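You operate a simulated robot arm through the tools that you are given. There is no shell and no other tool. Be economical: measure what you need, move in short steps, check, and stop when the job is done.

You run a simulated robot arm. Do the job below in one go: nothing can be reset, and whatever is moved stays where it is left.

## Task
Take the white pad and leave it on top of the grey vent filter. Put the white cartridge on the yellow spacer. Put two of the blue tensioners from the top of the panel stack on top of the green dustpan. Take the yellow bung and leave it on the grey panel. Put the box marked "rivets" from the top of the panel stack on the top of the long bench and the box that says "bolts" on the white panel. The order is free. Set down upright: blue tensioner, yellow bung, box.

The check looks at the end state, three seconds after you hand in, the way a careful person would. Anything else that was tipped, shoved, dropped, spilled or broken makes it a failure.

## Robot
A 7-joint arm with a two-finger parallel gripper on a trunk, on a base that drives. Base frame: it is fixed to the floor where the robot stands at the start and does not move with it; the origin is under the middle of the robot, x ahead of it, y to its left, z up; the surface under the hand at the start is at about z = 0.8. Readings come in m, degrees, newtons and seconds.
With the tool pointing down near the work surface it reaches from about 0.34 to 0.74 m from the robot's upright axis, wherever it stands. Its first joint turns from -143.0 to 143.0 degrees. Places, roughly: blue box, green box, orange box [0.75, 2.25, 0.75]; blue tensioner (6x6x7 cm) [1.1, 1.6, 0.8]; green dustpan (19x18x13 cm) [1.5, 1.6, 0.8]; grey panel [1.25, 2.25, 0.75]; grey vent filter (15x9x11 cm) [2, 1.6, 0.8]; top of the long bench [-1.9, 6, 0.9]; white cartridge [0.5, -0.25, 0.75]; white pad (8x6x5 cm) [0.5, 0.2, 0.8]; white panel [0.75, 1.75, 0.75]; yellow bung (3x3x7 cm) [0.8, 2.1, 0.8]; yellow spacer [0.75, 0.25, 0.75]. Payload 3 kg.
The TCP is the grasp point between the finger pads, 0.03 m short of the fingertips. In the tool frame z runs along the fingers and y along their closing line. The gripper opens to 0.094 m. The fingers are 0.028 m wide and 0.01 m thick; the gripper's body (0.05 by 0.096 m) begins 0.055 m behind the TCP.
Orientation is that of the tool frame in the base frame, as a unit quaternion [w, x, y, z]. With the fingers straight down and closing along the base's y, the tool's x points along the base's -x, its y along +y and its z along -z.

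## Interface
- The arm moves only by the tool drive_tool. Its argument "targets" is a list of rows, each an object (a shift or turn left out is 0, a gripper value left out holds the last) with "linear": the shift along the tool's x, y, z in units of 20 mm (1.0 is 20 mm), a list of three; "angular": the turn, a rotation vector about the tool's x, y, z in units of 8 degrees (1.0 is 8 degrees), a list of three; "fingers": the opening, from 0 (shut) to 1 (fully open). In form: [{"linear": [tx, ty, tz], "angular": [wx, wy, wz], "fingers": fingers}, ...]. A call has 1 to 20 rows; each row shifts and turns the commanded pose from where the row before left it, along the tool's axes as they then stand. A call with a number of a shift or a turn outside -1 to 1 is refused whole. A row lasts 0.2 s, in which the tool goes at most 0.05 m and 8.6 degrees; a call with a longer step from one row to the next is refused whole, and so is a gripper value outside its range. Where a pose cannot be reached the arm comes as near as it can. A force on the tool above 40 N (or 10 N above the force at the start of the call, whichever is more), or a blocked arm, ends the call early, and 0.2 s more pass. The fingers move at their own pace (about 0.045 m/s each) and stop on an object; they squeeze with about 28 N. The grip force told is the motor's: it shows also when the fingers shut on nothing. Time passes only in rows, and 0.2 s behind the last, so rows that do not move let the fingers close. It gives the time, the measured TCP pose, the force on the tool (base axes), the opening and the grip force at its end, in the units of the frame above (readings bear some noise), with the torque about the TCP (base axes, N m) and any sound that the robot's microphone picked up.
- Cameras (640 x 400 px; columns grow to the right, rows downward): "scene" is now at [0.0349, 0.1201, 1.709]; the picture's right is [-0.35, -0.94, 0.00], its down [-0.82, 0.31, -0.48] and it looks along [0.45, -0.17, -0.88] (base axes); focal length 278 px, centre (320, 200). "wrist" rides on the gripper at [0.076, 0.014, -0.102] in the tool frame; the picture's right is [-0.18, 0.98, 0.00], its down [-0.75, -0.14, -0.64] and it looks along [-0.63, -0.12, 0.77] (tool axes); focal length 243 px, centre (320, 200). There is no depth. A picture from a camera that has moved, and an enlarged one, comes with that camera's place and axes in the base frame and with its lens.
- get_image(camera): a new picture of that camera. It takes no simulated time.
- move_column(by): slides the trunk up (or, below 0, down) by that many m; the arm and the scene camera ride with it, the base frame stays. It gives what a move gives, with no picture.
- base_move(legs): drives the robot by 1 to 6 legs, each [ahead, left, turn to the left] in m, m and degrees, along the robot's own axes; the way and the turn of a leg run together, so that a leg with both is an arc; at most 1.5 m and 180 degrees a leg. The arm and the cameras ride along, it lands a little off, and it stops where it bumps. It gives what a move gives.
- pan_tilt(pan, tilt): turns the head with the scene camera to pan (to the left, within 143 degrees either way) and tilt (down, from -29 to 69), counted from straight ahead of the robot. It gives what a move gives.
- close_up(camera, box): a new picture of the part [left, top, right, bottom] of that camera's present view, enlarged. It takes no simulated time.
- finish_job(): hands the job in; it is judged then, once.

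Go step by step. Nothing tells you exact positions but the pictures and the camera data: compare them with the known pose of the tool, close in by small moves and look again before you grip or let go. The budget is 207 turns and 184 pictures, counting those below and the enlarged ones. Unless the task says otherwise, let go and move clear before handing in, and close with one line.

The tools are called after "Call:" as name(argument=value, ...) on one line, values as JSON. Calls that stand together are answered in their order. drive_tool: Moves the arm, as the interface text tells. Its arguments: {"type":"object","properties":{"targets":{"type":"array","items":{"type":"object","properties":{"linear":{"type":"array","items":{"type":"number"}},"angular":{"type":"array","items":{"type":"number"}},"fingers":{"type":"number"}}}}},"required":["targets"]} The other tools are called the same way: move_column (by) slides the trunk up or down; base_move (legs) drives the base; pan_tilt (pan, tilt) turns the head that bears the scene camera; get_image (camera) takes a picture; close_up (camera, box) takes an enlarged picture of a part of a camera's view; finish_job () hands the job in.

At the start:

```text
time_s: 0.0
position: [0.5416, 0.2259, 1.0796]
tool_rot: [-0.001, 0.0, 1.0, -0.001]
wrist_force: [1.1, -0.2, 0.3]
wrist_torque: [0.03, -0.01, -0.04]
width: 0.0941
finger_force: 0.0
trunk travel left (down, up): [-0.175, 0.215]
robot x, y, heading: [-0.0001, 0.0005, -0.1]
head pan, tilt: [-20.8, 61.3]
```

scene: 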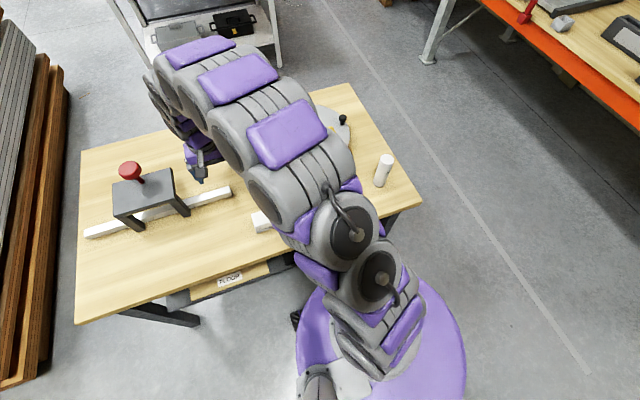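
wrist: 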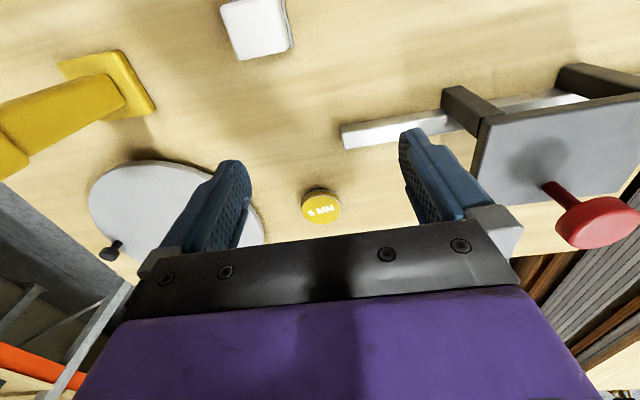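

I see the first table with the white pad, the "5 MM" yellow disc and the white cartridge; next I look closer before moving.

Call:
close_up(camera="scene", box=[60, 60, 440, 300])

Call:
close_up(camera="wrist", box=[0, 0, 640, 260])

Call:
pan_tilt(pan=60, tilt=30)

Call:
get_image(camera="scene")

```text
1.67 times, centred on (250, 180) of scene
camera zoom: at [0.0349, 0.1201, 1.709], right [-0.35, -0.94, 0.0], down [-0.82, 0.31, -0.48], along [0.45, -0.17, -0.88], focal length 463 px, centre (437, 233)
```

zoom: 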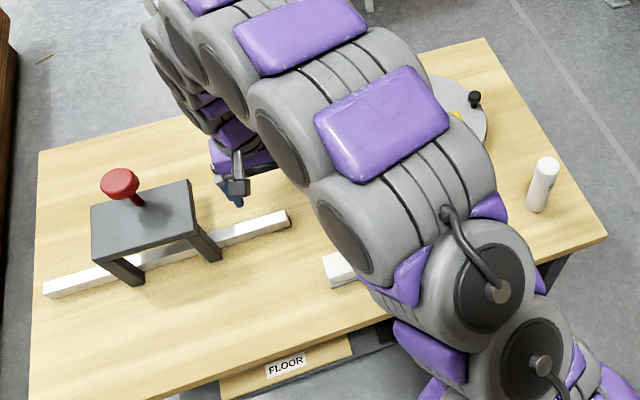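

```text
1.00 times, centred on (320, 130) of wrist (not enlarged: the box is as wide or as high as the picture)
camera zoom: at [0.4666, 0.2419, 1.1814], right [0.18, 0.98, 0.0], down [0.75, -0.14, 0.64], along [0.63, -0.12, -0.77], focal length 243 px, centre (320, 270)
```

zoom: 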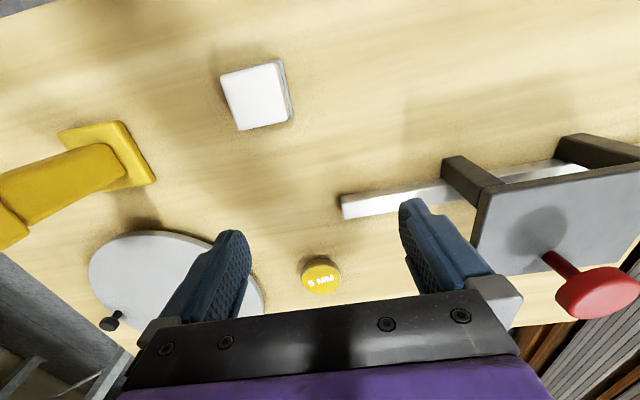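

```text
time_s: 1.5
position: [0.5401, 0.2256, 1.08]
tool_rot: [0.0, 0.0, 1.0, 0.0]
wrist_force: [0.1, -0.4, -0.8]
wrist_torque: [0.01, -0.03, 0.01]
width: 0.0937
finger_force: 0.1
trunk travel left (down, up): [-0.175, 0.215]
robot x, y, heading: [-0.0028, -0.0007, -0.1]
head pan, tilt: [60.0, 30.0]
```

```text
179 pictures are left
camera scene: at [0.0194, 0.2217, 1.7524], right [0.87, -0.5, 0.0], down [-0.25, -0.43, -0.86], along [0.43, 0.75, -0.5], focal length 278 px, centre (320, 200)
```

scene: 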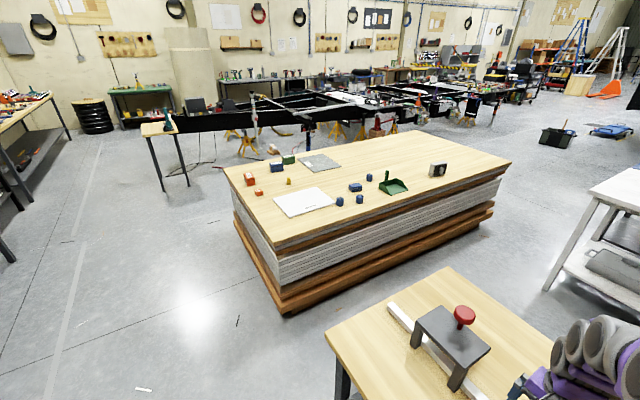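

The panel stack with panels, boxes, tensioners, dustpan and vent filter is ahead-left. I enlarge it to identify items.

Call:
close_up(camera="scene", box=[220, 130, 360, 220])

Call:
close_up(camera="scene", box=[330, 130, 470, 220])

Call:
close_up(camera="scene", box=[0, 60, 200, 190])

```text
4.44 times, centred on (290, 175) of scene
camera zoom: at [0.0194, 0.2217, 1.7524], right [0.87, -0.5, 0.0], down [-0.25, -0.43, -0.86], along [0.43, 0.75, -0.5], focal length 1235 px, centre (453, 311)
```

zoom: 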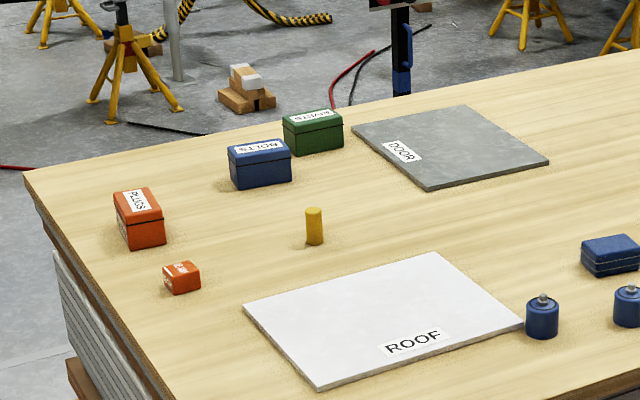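

```text
4.44 times, centred on (400, 175) of scene
camera zoom: at [0.0194, 0.2217, 1.7524], right [0.87, -0.5, 0.0], down [-0.25, -0.43, -0.86], along [0.43, 0.75, -0.5], focal length 1235 px, centre (-36, 311)
```

zoom: 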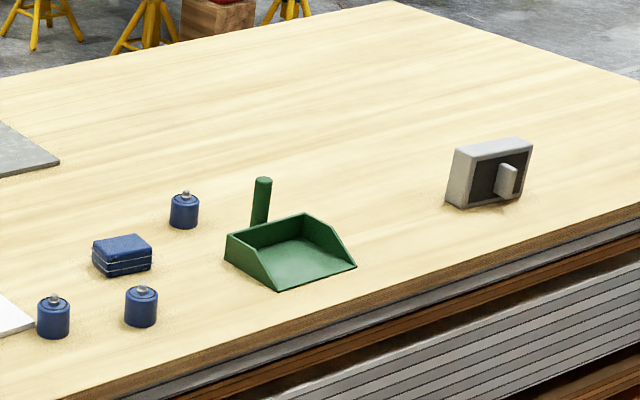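

```text
3.08 times, centred on (100, 125) of scene
camera zoom: at [0.0194, 0.2217, 1.7524], right [0.87, -0.5, 0.0], down [-0.25, -0.43, -0.86], along [0.43, 0.75, -0.5], focal length 855 px, centre (997, 431)
```

zoom: 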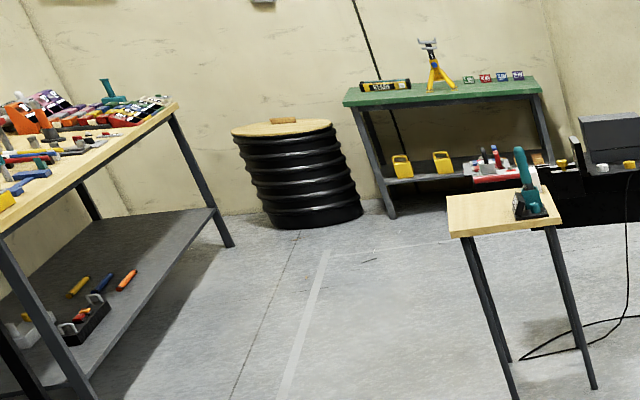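

The boxes are identified (blue BOLTS, green RIVETS), three tensioners, pan, filter. On the first table a yellow post stands between me and the cartridge, so I raise the trunk and look again.

Call:
move_column(by=0.2)

Call:
pan_tilt(pan=-15, tilt=55)

Call:
get_image(camera="scene")

Call:
get_image(camera="wrist")

```text
time_s: 3.7
position: [0.5407, 0.2253, 1.2797]
tool_rot: [0.0, -0.001, 1.0, -0.001]
wrist_force: [0.1, 0.2, 0.2]
wrist_torque: [0.0, -0.01, -0.01]
width: 0.094
finger_force: 0.0
trunk travel left (down, up): [-0.375, 0.015]
robot x, y, heading: [0.0005, 0.0016, -0.1]
head pan, tilt: [60.0, 30.0]
```

```text
time_s: 5.2
position: [0.5406, 0.225, 1.2807]
tool_rot: [0.0, 0.0, 1.0, 0.001]
wrist_force: [-0.1, -0.2, 0.0]
wrist_torque: [-0.01, 0.0, 0.02]
width: 0.0943
finger_force: 0.1
trunk travel left (down, up): [-0.375, 0.015]
robot x, y, heading: [-0.0008, -0.0014, -0.1]
head pan, tilt: [-15.0, 55.0]
```

```text
175 pictures are left
camera scene: at [0.0442, 0.1251, 1.9165], right [-0.26, -0.97, 0.0], down [-0.79, 0.21, -0.57], along [0.55, -0.15, -0.82], focal length 278 px, centre (320, 200)
```

scene: 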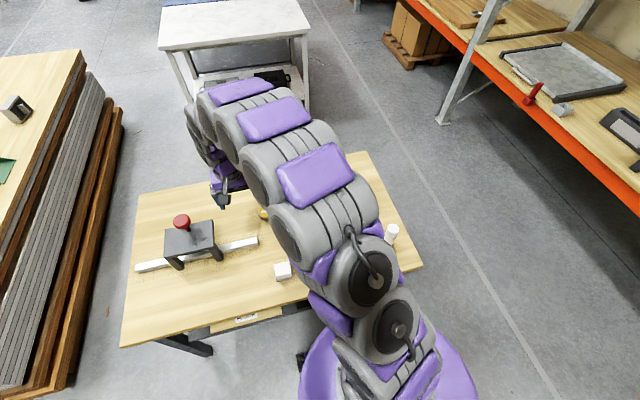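

```text
174 pictures are left
camera wrist: at [0.4652, 0.241, 1.3823], right [0.18, 0.98, 0.0], down [0.75, -0.14, 0.64], along [0.63, -0.12, -0.77], focal length 243 px, centre (320, 200)
```

wrist: 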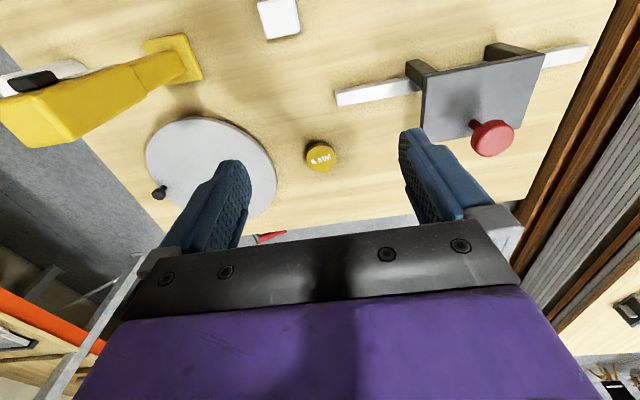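

The cartridge shows left of the yellow post (top around z≈1.14). I lift the tool a bit and cross over high towards y≈-0.32.

Call:
drive_tool(targets=[{"linear": [0, 0, -1]}, {"linear": [0, 0, -1]}, {"linear": [0, 0, -1]}, {"linear": [0, -1, 0]}, {"linear": [0, -1, 0]}, {"linear": [0, -1, 0]}, {"linear": [0, -1, 0]}, {"linear": [0, -1, 0]}, {"linear": [0, -1, 0]}, {"linear": [0, -1, 0]}, {"linear": [0, -1, 0]}, {"linear": [0, -1, 0]}, {"linear": [0, -1, 0]}, {"linear": [0, -1, 0]}])

Call:
get_image(camera="wrist")

Call:
get_image(camera="scene")

```text
time_s: 8.2
position: [0.5433, 0.0036, 1.3415]
tool_rot: [0.0, 0.0, 1.0, 0.001]
wrist_force: [0.2, -0.6, 0.5]
wrist_torque: [-0.04, -0.03, -0.04]
width: 0.0937
finger_force: 0.2
trunk travel left (down, up): [-0.375, 0.015]
robot x, y, heading: [0.0012, 0.0017, 0.1]
head pan, tilt: [-15.0, 55.0]
```

```text
173 pictures are left
camera wrist: at [0.4671, 0.0191, 1.4426], right [0.18, 0.98, 0.0], down [0.75, -0.14, 0.64], along [0.63, -0.12, -0.77], focal length 243 px, centre (320, 200)
```

wrist: 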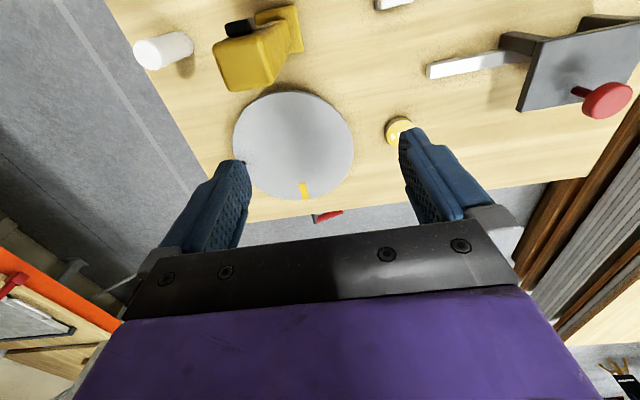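

```text
172 pictures are left
camera scene: at [0.0438, 0.1209, 1.9168], right [-0.26, -0.97, 0.0], down [-0.79, 0.21, -0.57], along [0.55, -0.15, -0.82], focal length 278 px, centre (320, 200)
```

scene: 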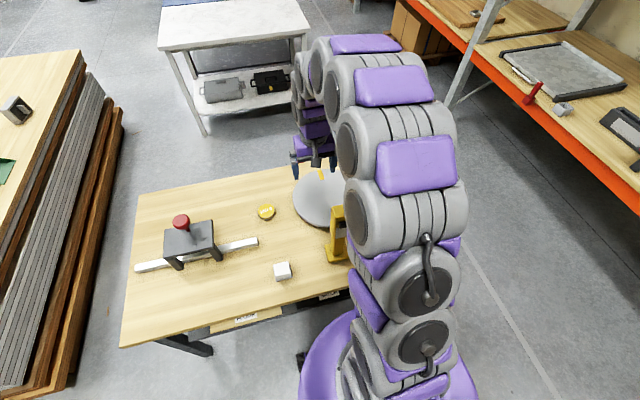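

Post is shorter than feared; cartridge base is about (0.49, -0.30). I move over it.

Call:
drive_tool(targets=[{"linear": [0, -1, 0]}, {"linear": [0, -1, 0]}, {"linear": [0, -1, 0]}, {"linear": [0, -1, 0]}, {"linear": [0, -1, 0]}, {"linear": [0, -1, 0]}, {"linear": [0, -1, 0]}, {"linear": [0, -1, 0]}, {"linear": [0, -1, 0]}, {"linear": [0, -1, 0]}, {"linear": [0.5, -1, 0]}, {"linear": [0.5, -1, 0]}, {"linear": [0.5, -1, 0]}, {"linear": [0.5, -1, 0]}, {"linear": [0.5, -1, 0]}, {"linear": [0, 0, 1]}, {"linear": [0, 0, 1]}, {"linear": [0, 0, 1]}])

Call:
get_image(camera="wrist")

Call:
get_image(camera="scene")

```text
time_s: 12.0
position: [0.4898, -0.2963, 1.2814]
tool_rot: [0.001, -0.001, 1.0, 0.001]
wrist_force: [0.5, 0.9, -0.2]
wrist_torque: [-0.01, 0.02, -0.01]
width: 0.0944
finger_force: 0.0
trunk travel left (down, up): [-0.375, 0.015]
robot x, y, heading: [-0.0014, 0.0049, -0.2]
head pan, tilt: [-15.0, 55.0]
```

```text
171 pictures are left
camera wrist: at [0.4141, -0.2818, 1.3823], right [0.18, 0.98, 0.0], down [0.75, -0.14, 0.64], along [0.63, -0.12, -0.77], focal length 243 px, centre (320, 200)
```

wrist: 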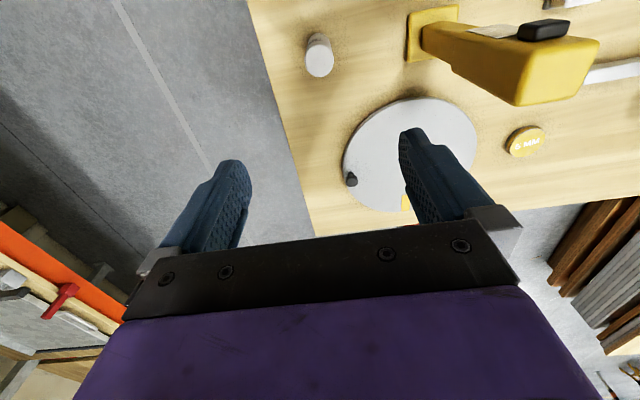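

```text
170 pictures are left
camera scene: at [0.0443, 0.1181, 1.9169], right [-0.26, -0.97, 0.0], down [-0.79, 0.21, -0.57], along [0.55, -0.15, -0.82], focal length 278 px, centre (320, 200)
```

scene: 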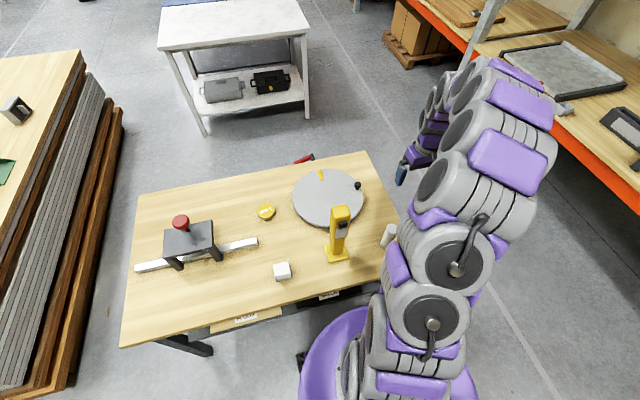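

Base of cartridge solves to about (0.48, -0.30, 0.79). I enlarge it for detail.

Call:
close_up(camera="wrist", box=[270, 10, 370, 90])

Call:
close_up(camera="scene", box=[230, 150, 430, 290])

```text
5.00 times, centred on (320, 50) of wrist
camera zoom: at [0.4141, -0.2818, 1.3823], right [0.18, 0.98, 0.0], down [0.75, -0.14, 0.64], along [0.63, -0.12, -0.77], focal length 1213 px, centre (320, 950)
```

zoom: 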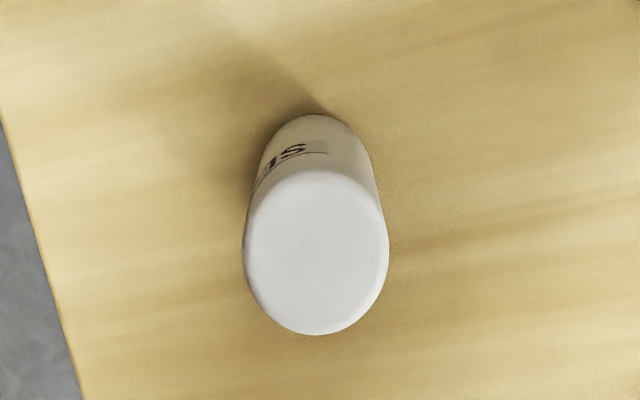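

```text
2.86 times, centred on (330, 220) of scene
camera zoom: at [0.0443, 0.1181, 1.9169], right [-0.26, -0.97, 0.0], down [-0.79, 0.21, -0.57], along [0.55, -0.15, -0.82], focal length 794 px, centre (291, 143)
```

zoom: 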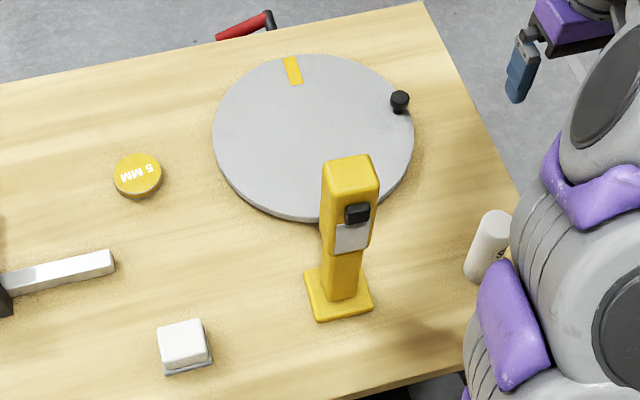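

Cartridge: Ø≈4.6 cm, top ≈0.945, centre ≈(0.489,-0.299). I descend part way and check.

Call:
drive_tool(targets=[{"linear": [0, 0, 1]}, {"linear": [0, 0, 1]}, {"linear": [0, 0, 1]}, {"linear": [0, 0, 1]}, {"linear": [0, 0, 1]}, {"linear": [0, 0, 1]}, {"linear": [0, 0, 1]}, {"linear": [0, 0, 1]}, {"linear": [0, 0, 1]}, {"linear": [0, 0, 1]}, {"linear": [0, 0, 1]}, {"linear": [0, 0, 1]}, {"linear": [0, 0, 1]}])

Call:
get_image(camera="wrist")

Call:
get_image(camera="scene")

```text
time_s: 14.8
position: [0.4923, -0.2993, 1.0216]
tool_rot: [0.0, 0.001, 1.0, 0.002]
wrist_force: [-0.1, 0.8, 0.0]
wrist_torque: [0.0, 0.01, 0.04]
width: 0.0942
finger_force: 0.1
trunk travel left (down, up): [-0.375, 0.015]
robot x, y, heading: [-0.0018, -0.0011, -0.1]
head pan, tilt: [-15.0, 55.0]
```

```text
167 pictures are left
camera wrist: at [0.417, -0.2835, 1.1222], right [0.19, 0.98, 0.0], down [0.75, -0.14, 0.64], along [0.63, -0.12, -0.77], focal length 243 px, centre (320, 200)
```

wrist: 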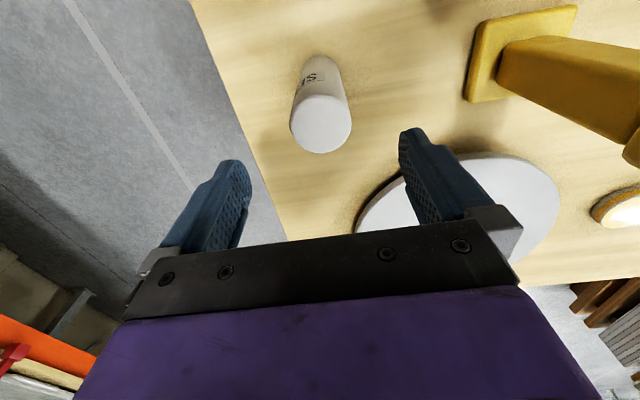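

```text
166 pictures are left
camera scene: at [0.0451, 0.118, 1.9169], right [-0.26, -0.97, 0.0], down [-0.79, 0.21, -0.57], along [0.55, -0.15, -0.82], focal length 278 px, centre (320, 200)
```

scene: 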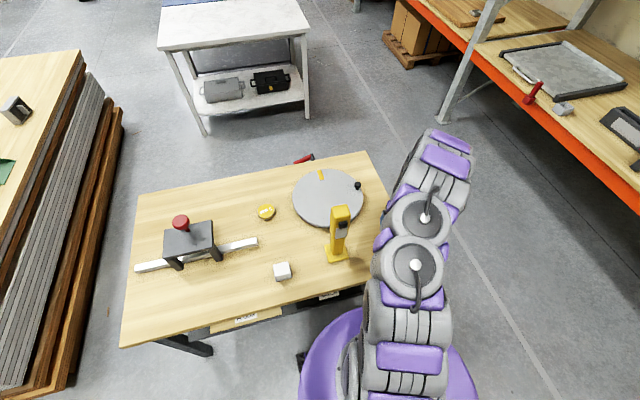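

Aligned with the cartridge (0.494,-0.297, top ≈0.93). Descend and grip.

Call:
drive_tool(targets=[{"linear": [0, 0, 1]}, {"linear": [0, 0.1, 1]}, {"linear": [-0.1, 0, 1]}, {"linear": [0, 0, 1]}, {"linear": [0, 0, 1]}, {"linear": [0, 0, 1]}, {"linear": [0, 0, 0.5]}, {"fingers": 0.2}, {"fingers": 0.2}, {"fingers": 0.2}, {"fingers": 0.2}, {"fingers": 0.2}])

Call:
get_image(camera="wrist")

```text
time_s: 17.1
position: [0.4936, -0.297, 0.8948]
tool_rot: [0.004, 0.001, 1.0, -0.002]
wrist_force: [-6.9, -2.2, 28.0]
wrist_torque: [0.38, 0.28, 0.25]
width: 0.0479
finger_force: 25.4
trunk travel left (down, up): [-0.375, 0.015]
robot x, y, heading: [0.0002, 0.0005, -0.3]
head pan, tilt: [-15.0, 55.0]
stopped in row 11: the force on the tool passed its limit at 41 N (the readings are from after the stop); the commanded pose is now the measured one
```

```text
165 pictures are left
camera wrist: at [0.4175, -0.2808, 0.996], right [0.19, 0.98, 0.0], down [0.75, -0.14, 0.65], along [0.64, -0.12, -0.76], focal length 243 px, centre (320, 200)
```

wrist: 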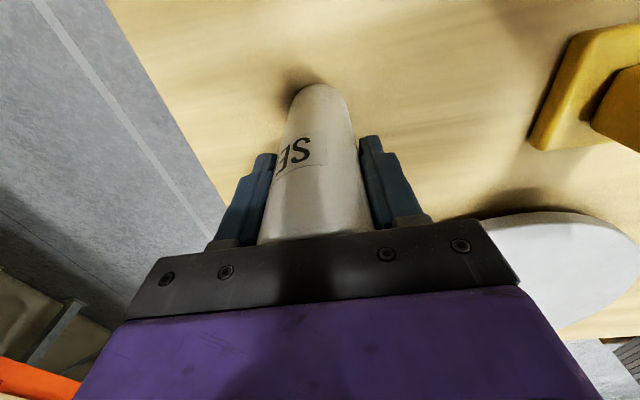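

Gripped (48 mm). Lift straight up.

Call:
drive_tool(targets=[{"linear": [0, 0, -0.5], "fingers": 0.2}, {"linear": [0, 0, -1]}, {"linear": [0, 0, -1]}, {"linear": [0, 0, -1]}, {"linear": [0, 0, -1]}, {"linear": [0, 0, -1]}, {"linear": [0, 0, -1]}, {"linear": [0, 0, -1]}, {"linear": [0, 0, -1]}, {"linear": [0, 0, -1]}, {"linear": [0, 0, -1]}, {"linear": [0, 0, -1]}, {"linear": [0, 0, -1]}, {"linear": [0, 0, -1]}, {"linear": [0, 0, -1]}, {"linear": [0, 0, -1]}, {"linear": [0, 0, -1]}, {"linear": [0, 0, -1]}, {"linear": [0, 0, -1]}, {"linear": [0, 0, -1]}])

Call:
get_image(camera="wrist")

```text
time_s: 21.3
position: [0.4913, -0.2936, 1.2814]
tool_rot: [0.001, 0.001, 1.0, 0.0]
wrist_force: [-0.3, -0.2, -4.2]
wrist_torque: [-0.02, 0.0, -0.01]
width: 0.0463
finger_force: 28.2
trunk travel left (down, up): [-0.375, 0.015]
robot x, y, heading: [-0.002, -0.0028, 0.0]
head pan, tilt: [-15.0, 55.0]
```

```text
164 pictures are left
camera wrist: at [0.4163, -0.2785, 1.3829], right [0.19, 0.98, 0.0], down [0.75, -0.14, 0.65], along [0.63, -0.12, -0.76], focal length 243 px, centre (320, 200)
```

wrist: 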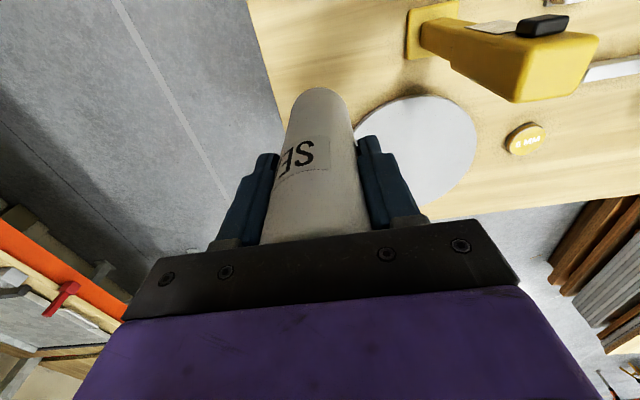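

Cartridge is held. The spacer (~0.787,0.184) is just out of reach from here, so I check the clearance between my base and the table edge.

Call:
drive_tool(targets=[{"linear": [0, 0, -1]}, {"linear": [0, 0, -1]}, {"linear": [0, 0, -1]}, {"linear": [0, 0, -1]}, {"linear": [0, 0, -1]}])

Call:
pan_tilt(pan=10, tilt=69)

Call:
get_image(camera="scene")

```text
time_s: 22.5
position: [0.4918, -0.2965, 1.3842]
tool_rot: [0.001, 0.001, 1.0, -0.001]
wrist_force: [-0.8, -0.1, -4.7]
wrist_torque: [-0.02, 0.01, -0.03]
width: 0.0461
finger_force: 27.6
trunk travel left (down, up): [-0.375, 0.015]
robot x, y, heading: [0.0009, 0.0025, 0.1]
head pan, tilt: [-15.0, 55.0]
```

```text
time_s: 23.4
position: [0.4926, -0.2953, 1.384]
tool_rot: [0.002, 0.0, 1.0, -0.001]
wrist_force: [0.0, -0.4, -3.9]
wrist_torque: [-0.01, 0.0, 0.05]
width: 0.0459
finger_force: 27.9
trunk travel left (down, up): [-0.375, 0.015]
robot x, y, heading: [0.0001, -0.0023, -0.0]
head pan, tilt: [10.0, 68.8]
```

```text
163 pictures are left
camera scene: at [0.0295, 0.1464, 1.9016], right [0.17, -0.98, 0.0], down [-0.92, -0.16, -0.36], along [0.36, 0.06, -0.93], focal length 278 px, centre (320, 200)
```

scene: 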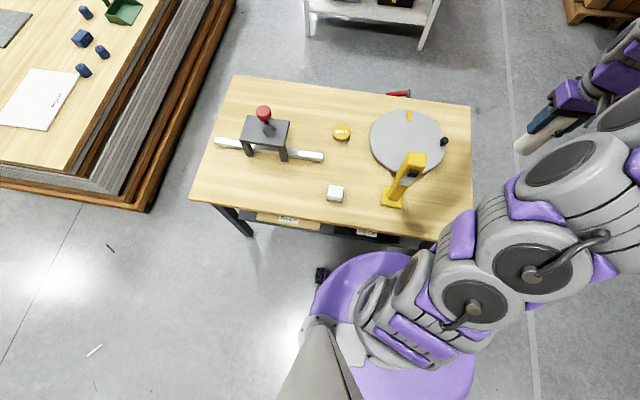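

I strafe left 0.19 m along the table (free floor, cartridge bottom well above the post) and test whether the spacer can be reached from there.

Call:
base_move(legs=[[0, 0.19, 0]])

Call:
get_image(camera="scene")

```text
time_s: 25.0
position: [0.4922, -0.1178, 1.3809]
tool_rot: [0.002, 0.002, 1.0, 0.003]
wrist_force: [-0.4, 1.0, -5.7]
wrist_torque: [-0.02, -0.01, 0.02]
width: 0.0458
finger_force: 27.6
trunk travel left (down, up): [-0.375, 0.015]
robot x, y, heading: [0.001, 0.1882, -0.3]
head pan, tilt: [10.0, 68.8]
```

```text
162 pictures are left
camera scene: at [0.0299, 0.3059, 1.9035], right [0.17, -0.99, -0.02], down [-0.92, -0.15, -0.36], along [0.35, 0.08, -0.93], focal length 278 px, centre (320, 200)
```

scene: 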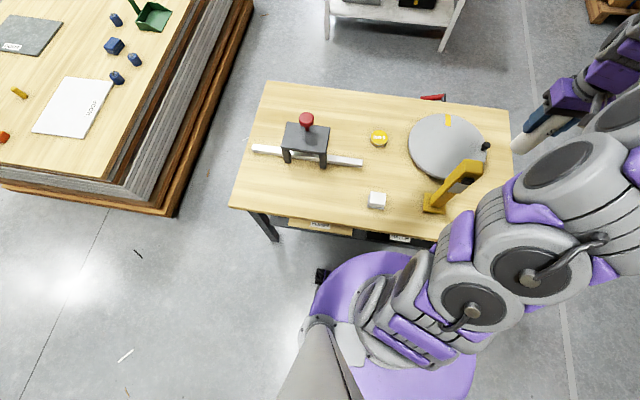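

Now extend to above the spacer at height to test reach.

Call:
drive_tool(targets=[{"linear": [-1, 1, 0]}, {"linear": [-1, 1, 0]}, {"linear": [-1, 1, 0]}, {"linear": [-1, 1, 0]}, {"linear": [-1, 1, 0]}, {"linear": [-1, 1, 0]}, {"linear": [-1, 1, 0]}, {"linear": [-1, 1, 0.5]}, {"linear": [-1, 1, 1]}, {"linear": [-1, 1, 1]}, {"linear": [-1, 1, 1]}, {"linear": [-1, 1, 1]}, {"linear": [-1, 1, 1]}, {"linear": [-0.8, 1, 1]}, {"linear": [0, 1, 1]}])

Call:
get_image(camera="wrist")

Call:
get_image(camera="scene")

```text
time_s: 28.2
position: [0.7593, 0.2051, 1.2343]
tool_rot: [0.003, 0.003, 1.0, -0.006]
wrist_force: [-0.2, -0.1, -4.2]
wrist_torque: [0.05, -0.02, 0.03]
width: 0.046
finger_force: 27.8
out of reach, approached as far as the arm can: row 14
trunk travel left (down, up): [-0.375, 0.015]
robot x, y, heading: [0.0036, 0.1844, -0.0]
head pan, tilt: [10.0, 68.8]
```

```text
161 pictures are left
camera wrist: at [0.6837, 0.2216, 1.3345], right [0.19, 0.98, -0.01], down [0.75, -0.14, 0.65], along [0.63, -0.13, -0.76], focal length 243 px, centre (320, 200)
```

wrist: 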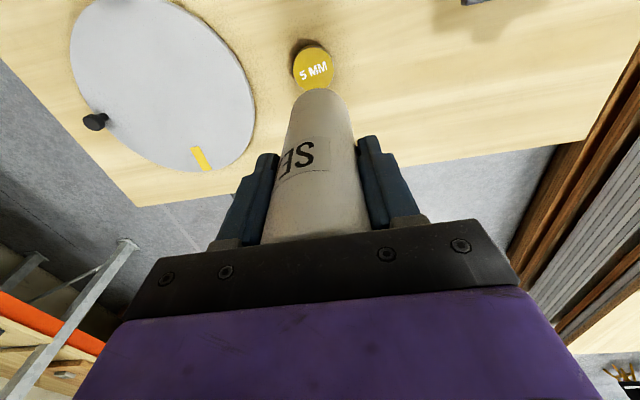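

```text
160 pictures are left
camera scene: at [0.0327, 0.3511, 1.9001], right [0.17, -0.98, 0.01], down [-0.92, -0.16, -0.36], along [0.35, 0.06, -0.93], focal length 278 px, centre (320, 200)
```

scene: 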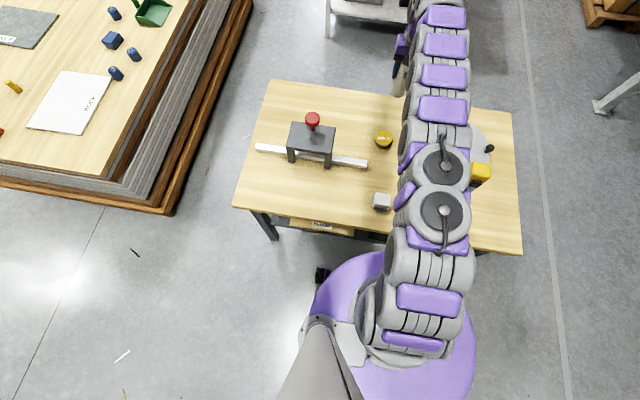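

Reach is short by ~2–3 cm. The purple disc is the high torso plate (R≈0.18) and the base corner is near x≈0.21, so there is room to creep 5 cm ahead.

Call:
base_move(legs=[[0.05, 0, 0]])

Call:
get_image(camera="wrist")

```text
time_s: 29.1
position: [0.8118, 0.2006, 1.2317]
tool_rot: [0.0, 0.003, 1.0, -0.005]
wrist_force: [1.4, 0.1, -5.8]
wrist_torque: [-0.02, 0.01, 0.04]
width: 0.046
finger_force: 28.3
trunk travel left (down, up): [-0.375, 0.015]
robot x, y, heading: [0.0506, 0.1869, -0.3]
head pan, tilt: [10.0, 68.8]
```

```text
159 pictures are left
camera wrist: at [0.7362, 0.2171, 1.3319], right [0.19, 0.98, -0.01], down [0.75, -0.14, 0.64], along [0.63, -0.13, -0.77], focal length 243 px, centre (320, 200)
```

wrist: 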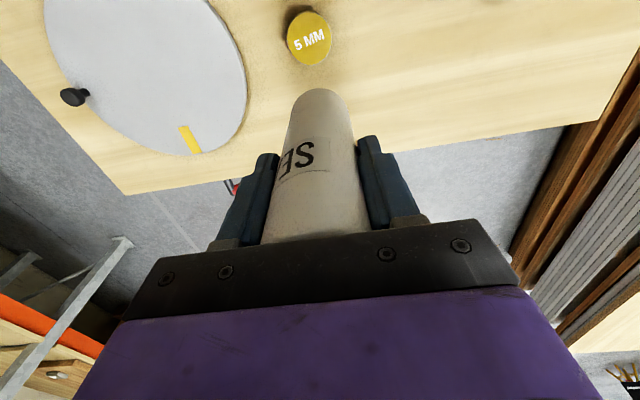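

Now within reach; the disc is ~8 cm wide at ≈(0.786,0.184). I align and descend to just above.

Call:
drive_tool(targets=[{"linear": [0.65, -0.4, 1]}, {"linear": [0.65, -0.4, 1]}, {"linear": [0, 0, 1]}, {"linear": [0, 0, 1]}, {"linear": [0, 0, 1]}, {"linear": [0, 0, 1]}, {"linear": [0, 0, 1]}, {"linear": [0, 0, 1]}, {"linear": [0, 0, 1]}, {"linear": [0, 0, 1]}, {"linear": [0, 0, 1]}, {"linear": [0, 0, 1]}, {"linear": [0, 0, 0.5]}])

Call:
get_image(camera="wrist")

Call:
get_image(camera="scene")

```text
time_s: 31.9
position: [0.7844, 0.1764, 0.9823]
tool_rot: [0.002, 0.002, 1.0, -0.001]
wrist_force: [-0.1, -0.1, -3.5]
wrist_torque: [0.04, 0.01, -0.03]
width: 0.0462
finger_force: 28.4
trunk travel left (down, up): [-0.375, 0.015]
robot x, y, heading: [0.0498, 0.1838, -0.2]
head pan, tilt: [10.0, 68.8]
```

```text
158 pictures are left
camera wrist: at [0.7077, 0.1934, 1.0832], right [0.19, 0.98, 0.0], down [0.75, -0.14, 0.65], along [0.63, -0.12, -0.76], focal length 243 px, centre (320, 200)
```

wrist: 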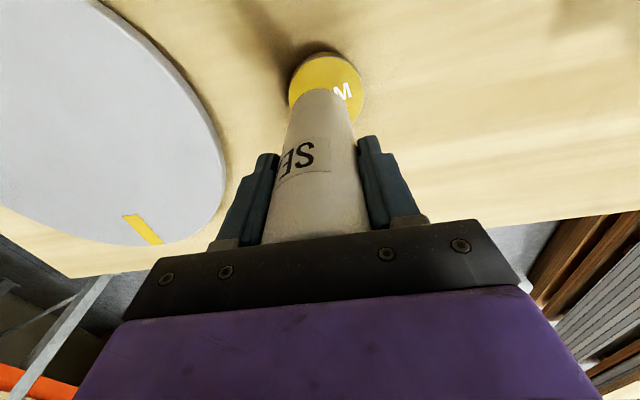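

```text
157 pictures are left
camera scene: at [0.0829, 0.3347, 1.9013], right [0.17, -0.99, 0.0], down [-0.92, -0.16, -0.36], along [0.35, 0.06, -0.93], focal length 278 px, centre (320, 200)
```

scene: 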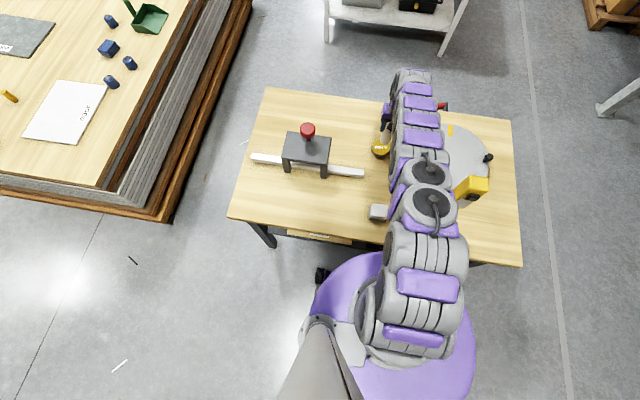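

Shift 1 cm to +y to centre, then lower with small steps until contact.

Call:
drive_tool(targets=[{"linear": [0.1, 0.5, 0.5]}, {"linear": [0, 0, 1]}, {"linear": [0, 0, 0.7]}, {"linear": [0, 0, 0.25]}, {"linear": [0, 0, 0.25]}])

Call:
get_image(camera="wrist")

```text
time_s: 33.1
position: [0.7791, 0.1901, 0.9636]
tool_rot: [0.003, 0.002, 1.0, -0.002]
wrist_force: [-0.4, -0.2, -3.8]
wrist_torque: [0.02, 0.03, -0.02]
width: 0.0461
finger_force: 28.4
out of reach, approached as far as the arm can: row 2, 3, 4, 5
trunk travel left (down, up): [-0.375, 0.015]
robot x, y, heading: [0.0504, 0.1853, -0.1]
head pan, tilt: [10.0, 68.8]
```

```text
156 pictures are left
camera wrist: at [0.704, 0.2064, 1.0643], right [0.19, 0.98, 0.0], down [0.75, -0.14, 0.65], along [0.63, -0.12, -0.76], focal length 243 px, centre (320, 200)
```

wrist: 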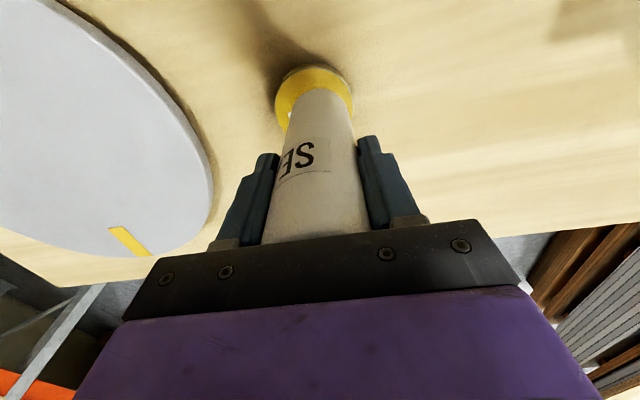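

Arm's reach limits further lowering, so I lower with the trunk.

Call:
move_column(by=-0.03)

Call:
get_image(camera="wrist")

```text
time_s: 33.8
position: [0.7804, 0.1917, 0.9328]
tool_rot: [0.003, 0.002, 1.0, -0.002]
wrist_force: [-0.4, 0.2, -3.6]
wrist_torque: [0.0, -0.02, -0.01]
width: 0.046
finger_force: 28.2
trunk travel left (down, up): [-0.345, 0.045]
robot x, y, heading: [0.0536, 0.1853, -0.1]
head pan, tilt: [10.0, 68.8]
```

```text
155 pictures are left
camera wrist: at [0.7039, 0.2074, 1.0346], right [0.19, 0.98, 0.0], down [0.75, -0.14, 0.65], along [0.63, -0.13, -0.76], focal length 243 px, centre (320, 200)
```

wrist: 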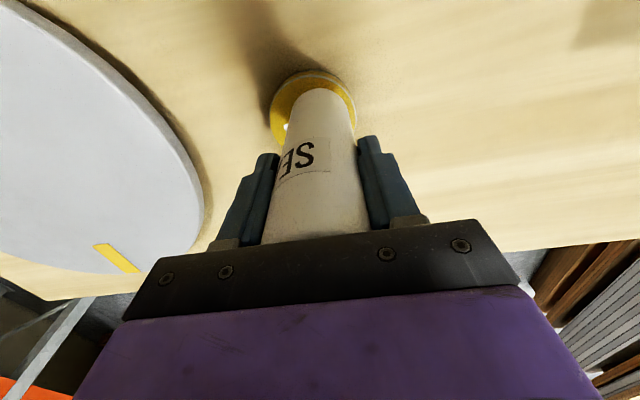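

Call:
move_column(by=-0.01)

Call:
move_column(by=-0.005)

```text
time_s: 34.4
position: [0.7795, 0.1906, 0.9242]
tool_rot: [0.004, 0.003, 1.0, -0.002]
wrist_force: [0.0, -0.9, -4.0]
wrist_torque: [0.0, 0.01, -0.02]
width: 0.0457
finger_force: 27.8
trunk travel left (down, up): [-0.335, 0.055]
robot x, y, heading: [0.0503, 0.1876, -0.2]
head pan, tilt: [10.0, 68.8]
```

```text
time_s: 35.0
position: [0.7785, 0.1917, 0.9175]
tool_rot: [0.003, 0.003, 1.0, -0.002]
wrist_force: [-0.5, -0.3, -4.5]
wrist_torque: [0.01, 0.01, -0.02]
width: 0.0459
finger_force: 27.8
trunk travel left (down, up): [-0.33, 0.06]
robot x, y, heading: [0.0542, 0.1833, -0.1]
head pan, tilt: [10.0, 68.8]
```

Call:
move_column(by=-0.004)

Call:
move_column(by=-0.004)

Call:
close_up(camera="wrist", box=[240, 50, 400, 150])

```text
time_s: 35.5
position: [0.7791, 0.1906, 0.9183]
tool_rot: [0.005, 0.003, 1.0, -0.003]
wrist_force: [-5.2, -0.5, 20.3]
wrist_torque: [-0.04, 0.54, 0.06]
width: 0.0457
finger_force: 27.4
trunk travel left (down, up): [-0.326, 0.064]
robot x, y, heading: [0.0505, 0.1884, -0.2]
head pan, tilt: [10.0, 68.8]
```

```text
time_s: 36.0
position: [0.783, 0.1911, 0.9175]
tool_rot: [0.008, 0.003, 1.0, -0.002]
wrist_force: [-7.1, 1.2, 26.2]
wrist_torque: [0.02, 1.06, 0.01]
width: 0.0461
finger_force: 27.8
trunk travel left (down, up): [-0.322, 0.068]
robot x, y, heading: [0.0492, 0.1883, -0.1]
head pan, tilt: [10.0, 68.8]
stopped: the force on the tool passed its limit at 45 N (the readings are from after the stop); the commanded pose is now the measured one
```

```text
4.00 times, centred on (320, 100) of wrist
camera zoom: at [0.7062, 0.2074, 1.0169], right [0.19, 0.98, 0.0], down [0.74, -0.14, 0.66], along [0.64, -0.13, -0.76], focal length 970 px, centre (320, 600)
```

zoom: 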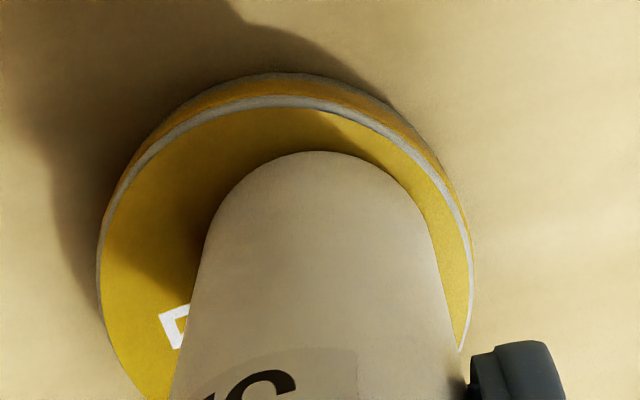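

Contact on the spacer, well centred. Ease the press and release.

Call:
move_column(by=0.004)

Call:
drive_tool(targets=[{"fingers": 1}, {"fingers": 1}, {"fingers": 1}, {"fingers": 1}])

Call:
get_image(camera="wrist")

```text
time_s: 36.5
position: [0.7833, 0.191, 0.917]
tool_rot: [0.006, 0.003, 1.0, -0.003]
wrist_force: [2.5, -0.7, 2.4]
wrist_torque: [0.09, -0.37, -0.05]
width: 0.046
finger_force: 28.2
trunk travel left (down, up): [-0.326, 0.064]
robot x, y, heading: [0.0519, 0.1875, -0.1]
head pan, tilt: [10.0, 68.8]
```

```text
time_s: 37.5
position: [0.7824, 0.1904, 0.9181]
tool_rot: [0.006, 0.002, 1.0, -0.003]
wrist_force: [-0.7, -0.4, -0.3]
wrist_torque: [-0.01, 0.01, 0.0]
width: 0.0938
finger_force: 0.1
trunk travel left (down, up): [-0.326, 0.064]
robot x, y, heading: [0.0531, 0.1886, 0.0]
head pan, tilt: [10.0, 68.8]
```

```text
153 pictures are left
camera wrist: at [0.7062, 0.2075, 1.0183], right [0.19, 0.98, 0.0], down [0.74, -0.14, 0.65], along [0.64, -0.12, -0.76], focal length 243 px, centre (320, 200)
```

wrist: 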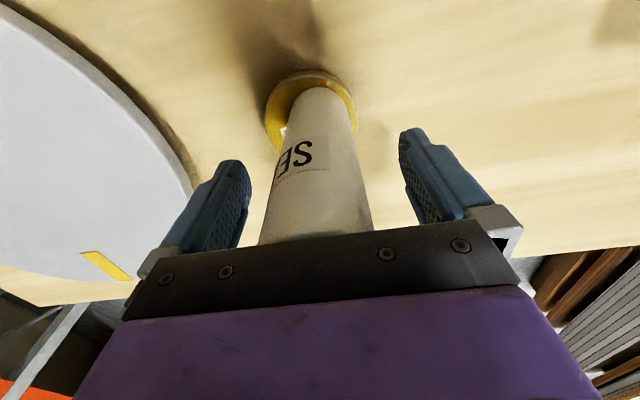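

Released. Rise clear and go over to the white pad.

Call:
move_column(by=0.06)

Call:
drive_tool(targets=[{"linear": [0, 0, -1]}, {"linear": [0, 0, -1]}, {"linear": [0, 0, -1]}, {"linear": [0, 0, -1]}, {"linear": [0, 0, -1]}, {"linear": [0, 0, -1]}, {"linear": [1, 0, -1]}, {"linear": [1, 0, -1]}, {"linear": [1, 0, 0]}, {"linear": [1, 0, 0]}, {"linear": [1, 0, 0]}, {"linear": [1, 0, 0]}, {"linear": [1, 0, 0]}, {"linear": [1, 0, 0]}, {"linear": [1, 0, 0]}, {"linear": [1, -0.2, 0]}, {"linear": [1, -0.2, 0]}, {"linear": [1, -0.2, 0]}, {"linear": [1, -0.2, 0]}, {"linear": [1, -0.2, 0]}])

Call:
get_image(camera="wrist")

Call:
get_image(camera="scene")

```text
time_s: 38.5
position: [0.7831, 0.1904, 0.9778]
tool_rot: [0.006, 0.003, 1.0, -0.002]
wrist_force: [0.0, -0.3, -0.6]
wrist_torque: [0.0, -0.02, -0.01]
width: 0.094
finger_force: 0.1
trunk travel left (down, up): [-0.386, 0.004]
robot x, y, heading: [0.0497, 0.185, -0.1]
head pan, tilt: [10.0, 68.8]
```

```text
time_s: 42.7
position: [0.4996, 0.1724, 1.1337]
tool_rot: [0.008, 0.002, 1.0, -0.002]
wrist_force: [0.4, 0.1, -0.3]
wrist_torque: [0.01, 0.01, -0.01]
width: 0.0938
finger_force: 0.2
trunk travel left (down, up): [-0.386, 0.004]
robot x, y, heading: [0.0505, 0.1864, -0.2]
head pan, tilt: [10.0, 68.8]
```

```text
152 pictures are left
camera wrist: at [0.4242, 0.1886, 1.2338], right [0.19, 0.98, 0.0], down [0.74, -0.14, 0.65], along [0.64, -0.12, -0.76], focal length 243 px, centre (320, 200)
```

wrist: 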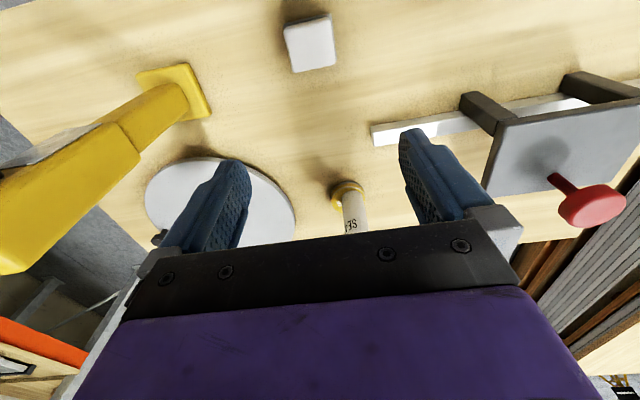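

```text
151 pictures are left
camera scene: at [0.0787, 0.3368, 1.9127], right [0.17, -0.99, 0.0], down [-0.92, -0.16, -0.36], along [0.36, 0.06, -0.93], focal length 278 px, centre (320, 200)
```

scene: 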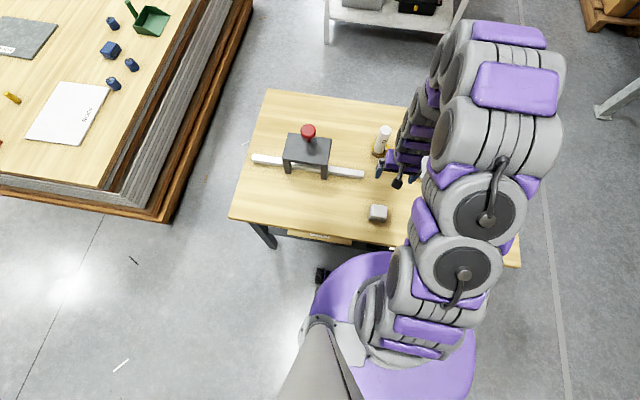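

Cartridge stands on the spacer. Now I zoom on the pad to get its orientation.

Call:
close_up(camera="wrist", box=[260, 0, 360, 80])

Call:
close_up(camera="scene", box=[330, 180, 430, 240])

```text
5.00 times, centred on (310, 40) of wrist
camera zoom: at [0.4242, 0.1886, 1.2338], right [0.19, 0.98, 0.0], down [0.74, -0.14, 0.65], along [0.64, -0.12, -0.76], focal length 1213 px, centre (370, 1000)
```

zoom: 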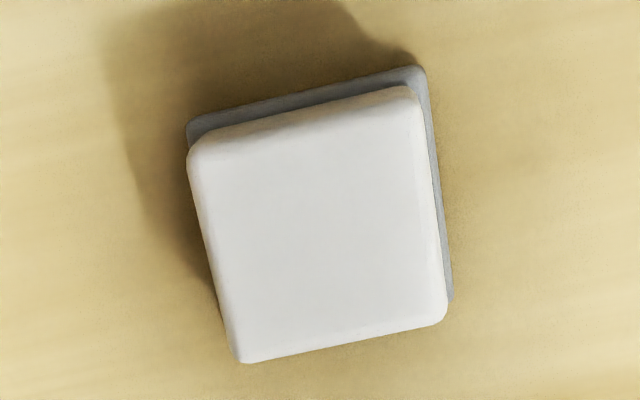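

```text
6.40 times, centred on (380, 210) of scene
camera zoom: at [0.0787, 0.3368, 1.9127], right [0.17, -0.99, 0.0], down [-0.92, -0.16, -0.36], along [0.36, 0.06, -0.93], focal length 1779 px, centre (-64, 136)
```

zoom: 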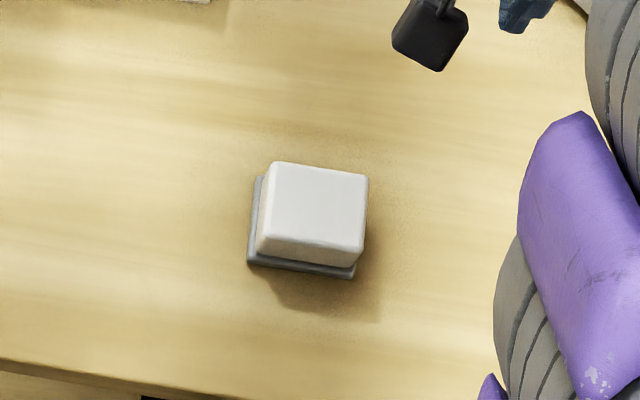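

Pad is axis-aligned, centre ≈(0.480,0.165). I descend above it and check.

Call:
drive_tool(targets=[{"linear": [0.5, -0.2, 1]}, {"linear": [0.48, -0.17, 1]}, {"linear": [0, 0, 1]}, {"linear": [0, 0, 1]}, {"linear": [0, 0, 1]}, {"linear": [0, 0, 1]}, {"linear": [0, 0, 1]}, {"linear": [0, 0, 1]}, {"linear": [0, 0, 1]}, {"linear": [0, 0, 1]}, {"linear": [0, 0, 1]}])

Call:
get_image(camera="wrist")

```text
time_s: 45.1
position: [0.48, 0.1656, 0.9128]
tool_rot: [0.006, 0.003, 1.0, -0.002]
wrist_force: [0.3, 0.4, -0.2]
wrist_torque: [-0.04, 0.01, 0.05]
width: 0.0939
finger_force: 0.0
trunk travel left (down, up): [-0.386, 0.004]
robot x, y, heading: [0.0489, 0.1846, -0.1]
head pan, tilt: [10.0, 68.8]
```

```text
148 pictures are left
camera wrist: at [0.4039, 0.1822, 1.0143], right [0.19, 0.98, 0.0], down [0.74, -0.14, 0.65], along [0.64, -0.12, -0.76], focal length 243 px, centre (320, 200)
```

wrist: 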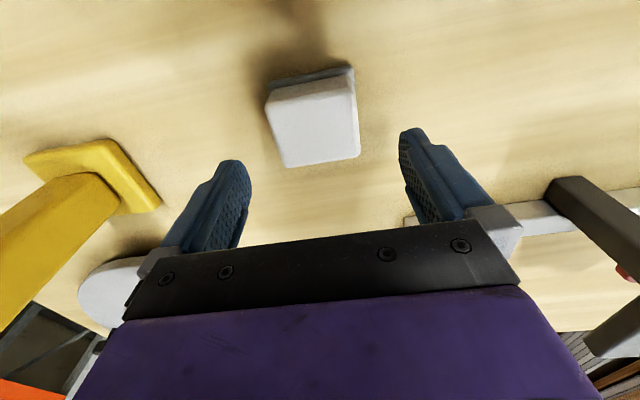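

Call:
drive_tool(targets=[{"linear": [0.1, 0, 1]}, {"linear": [0, 0, 1]}, {"linear": [0, 0, 1]}, {"linear": [0, 0, 0.9]}, {"fingers": 0.3}, {"fingers": 0.3}, {"fingers": 0.3}, {"fingers": 0.3}])

Call:
get_image(camera="wrist")

```text
time_s: 46.9
position: [0.4818, 0.164, 0.837]
tool_rot: [0.007, 0.003, 1.0, -0.002]
wrist_force: [0.2, 0.4, 0.0]
wrist_torque: [0.04, 0.01, 0.02]
width: 0.0735
finger_force: 27.9
trunk travel left (down, up): [-0.386, 0.004]
robot x, y, heading: [0.0457, 0.185, -0.2]
head pan, tilt: [10.0, 68.8]
```

```text
147 pictures are left
camera wrist: at [0.4054, 0.1805, 0.9369], right [0.19, 0.98, 0.0], down [0.74, -0.14, 0.65], along [0.64, -0.12, -0.76], focal length 243 px, centre (320, 200)
```

wrist: 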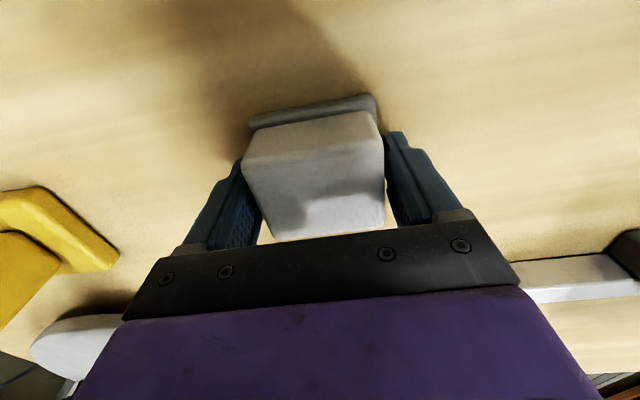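

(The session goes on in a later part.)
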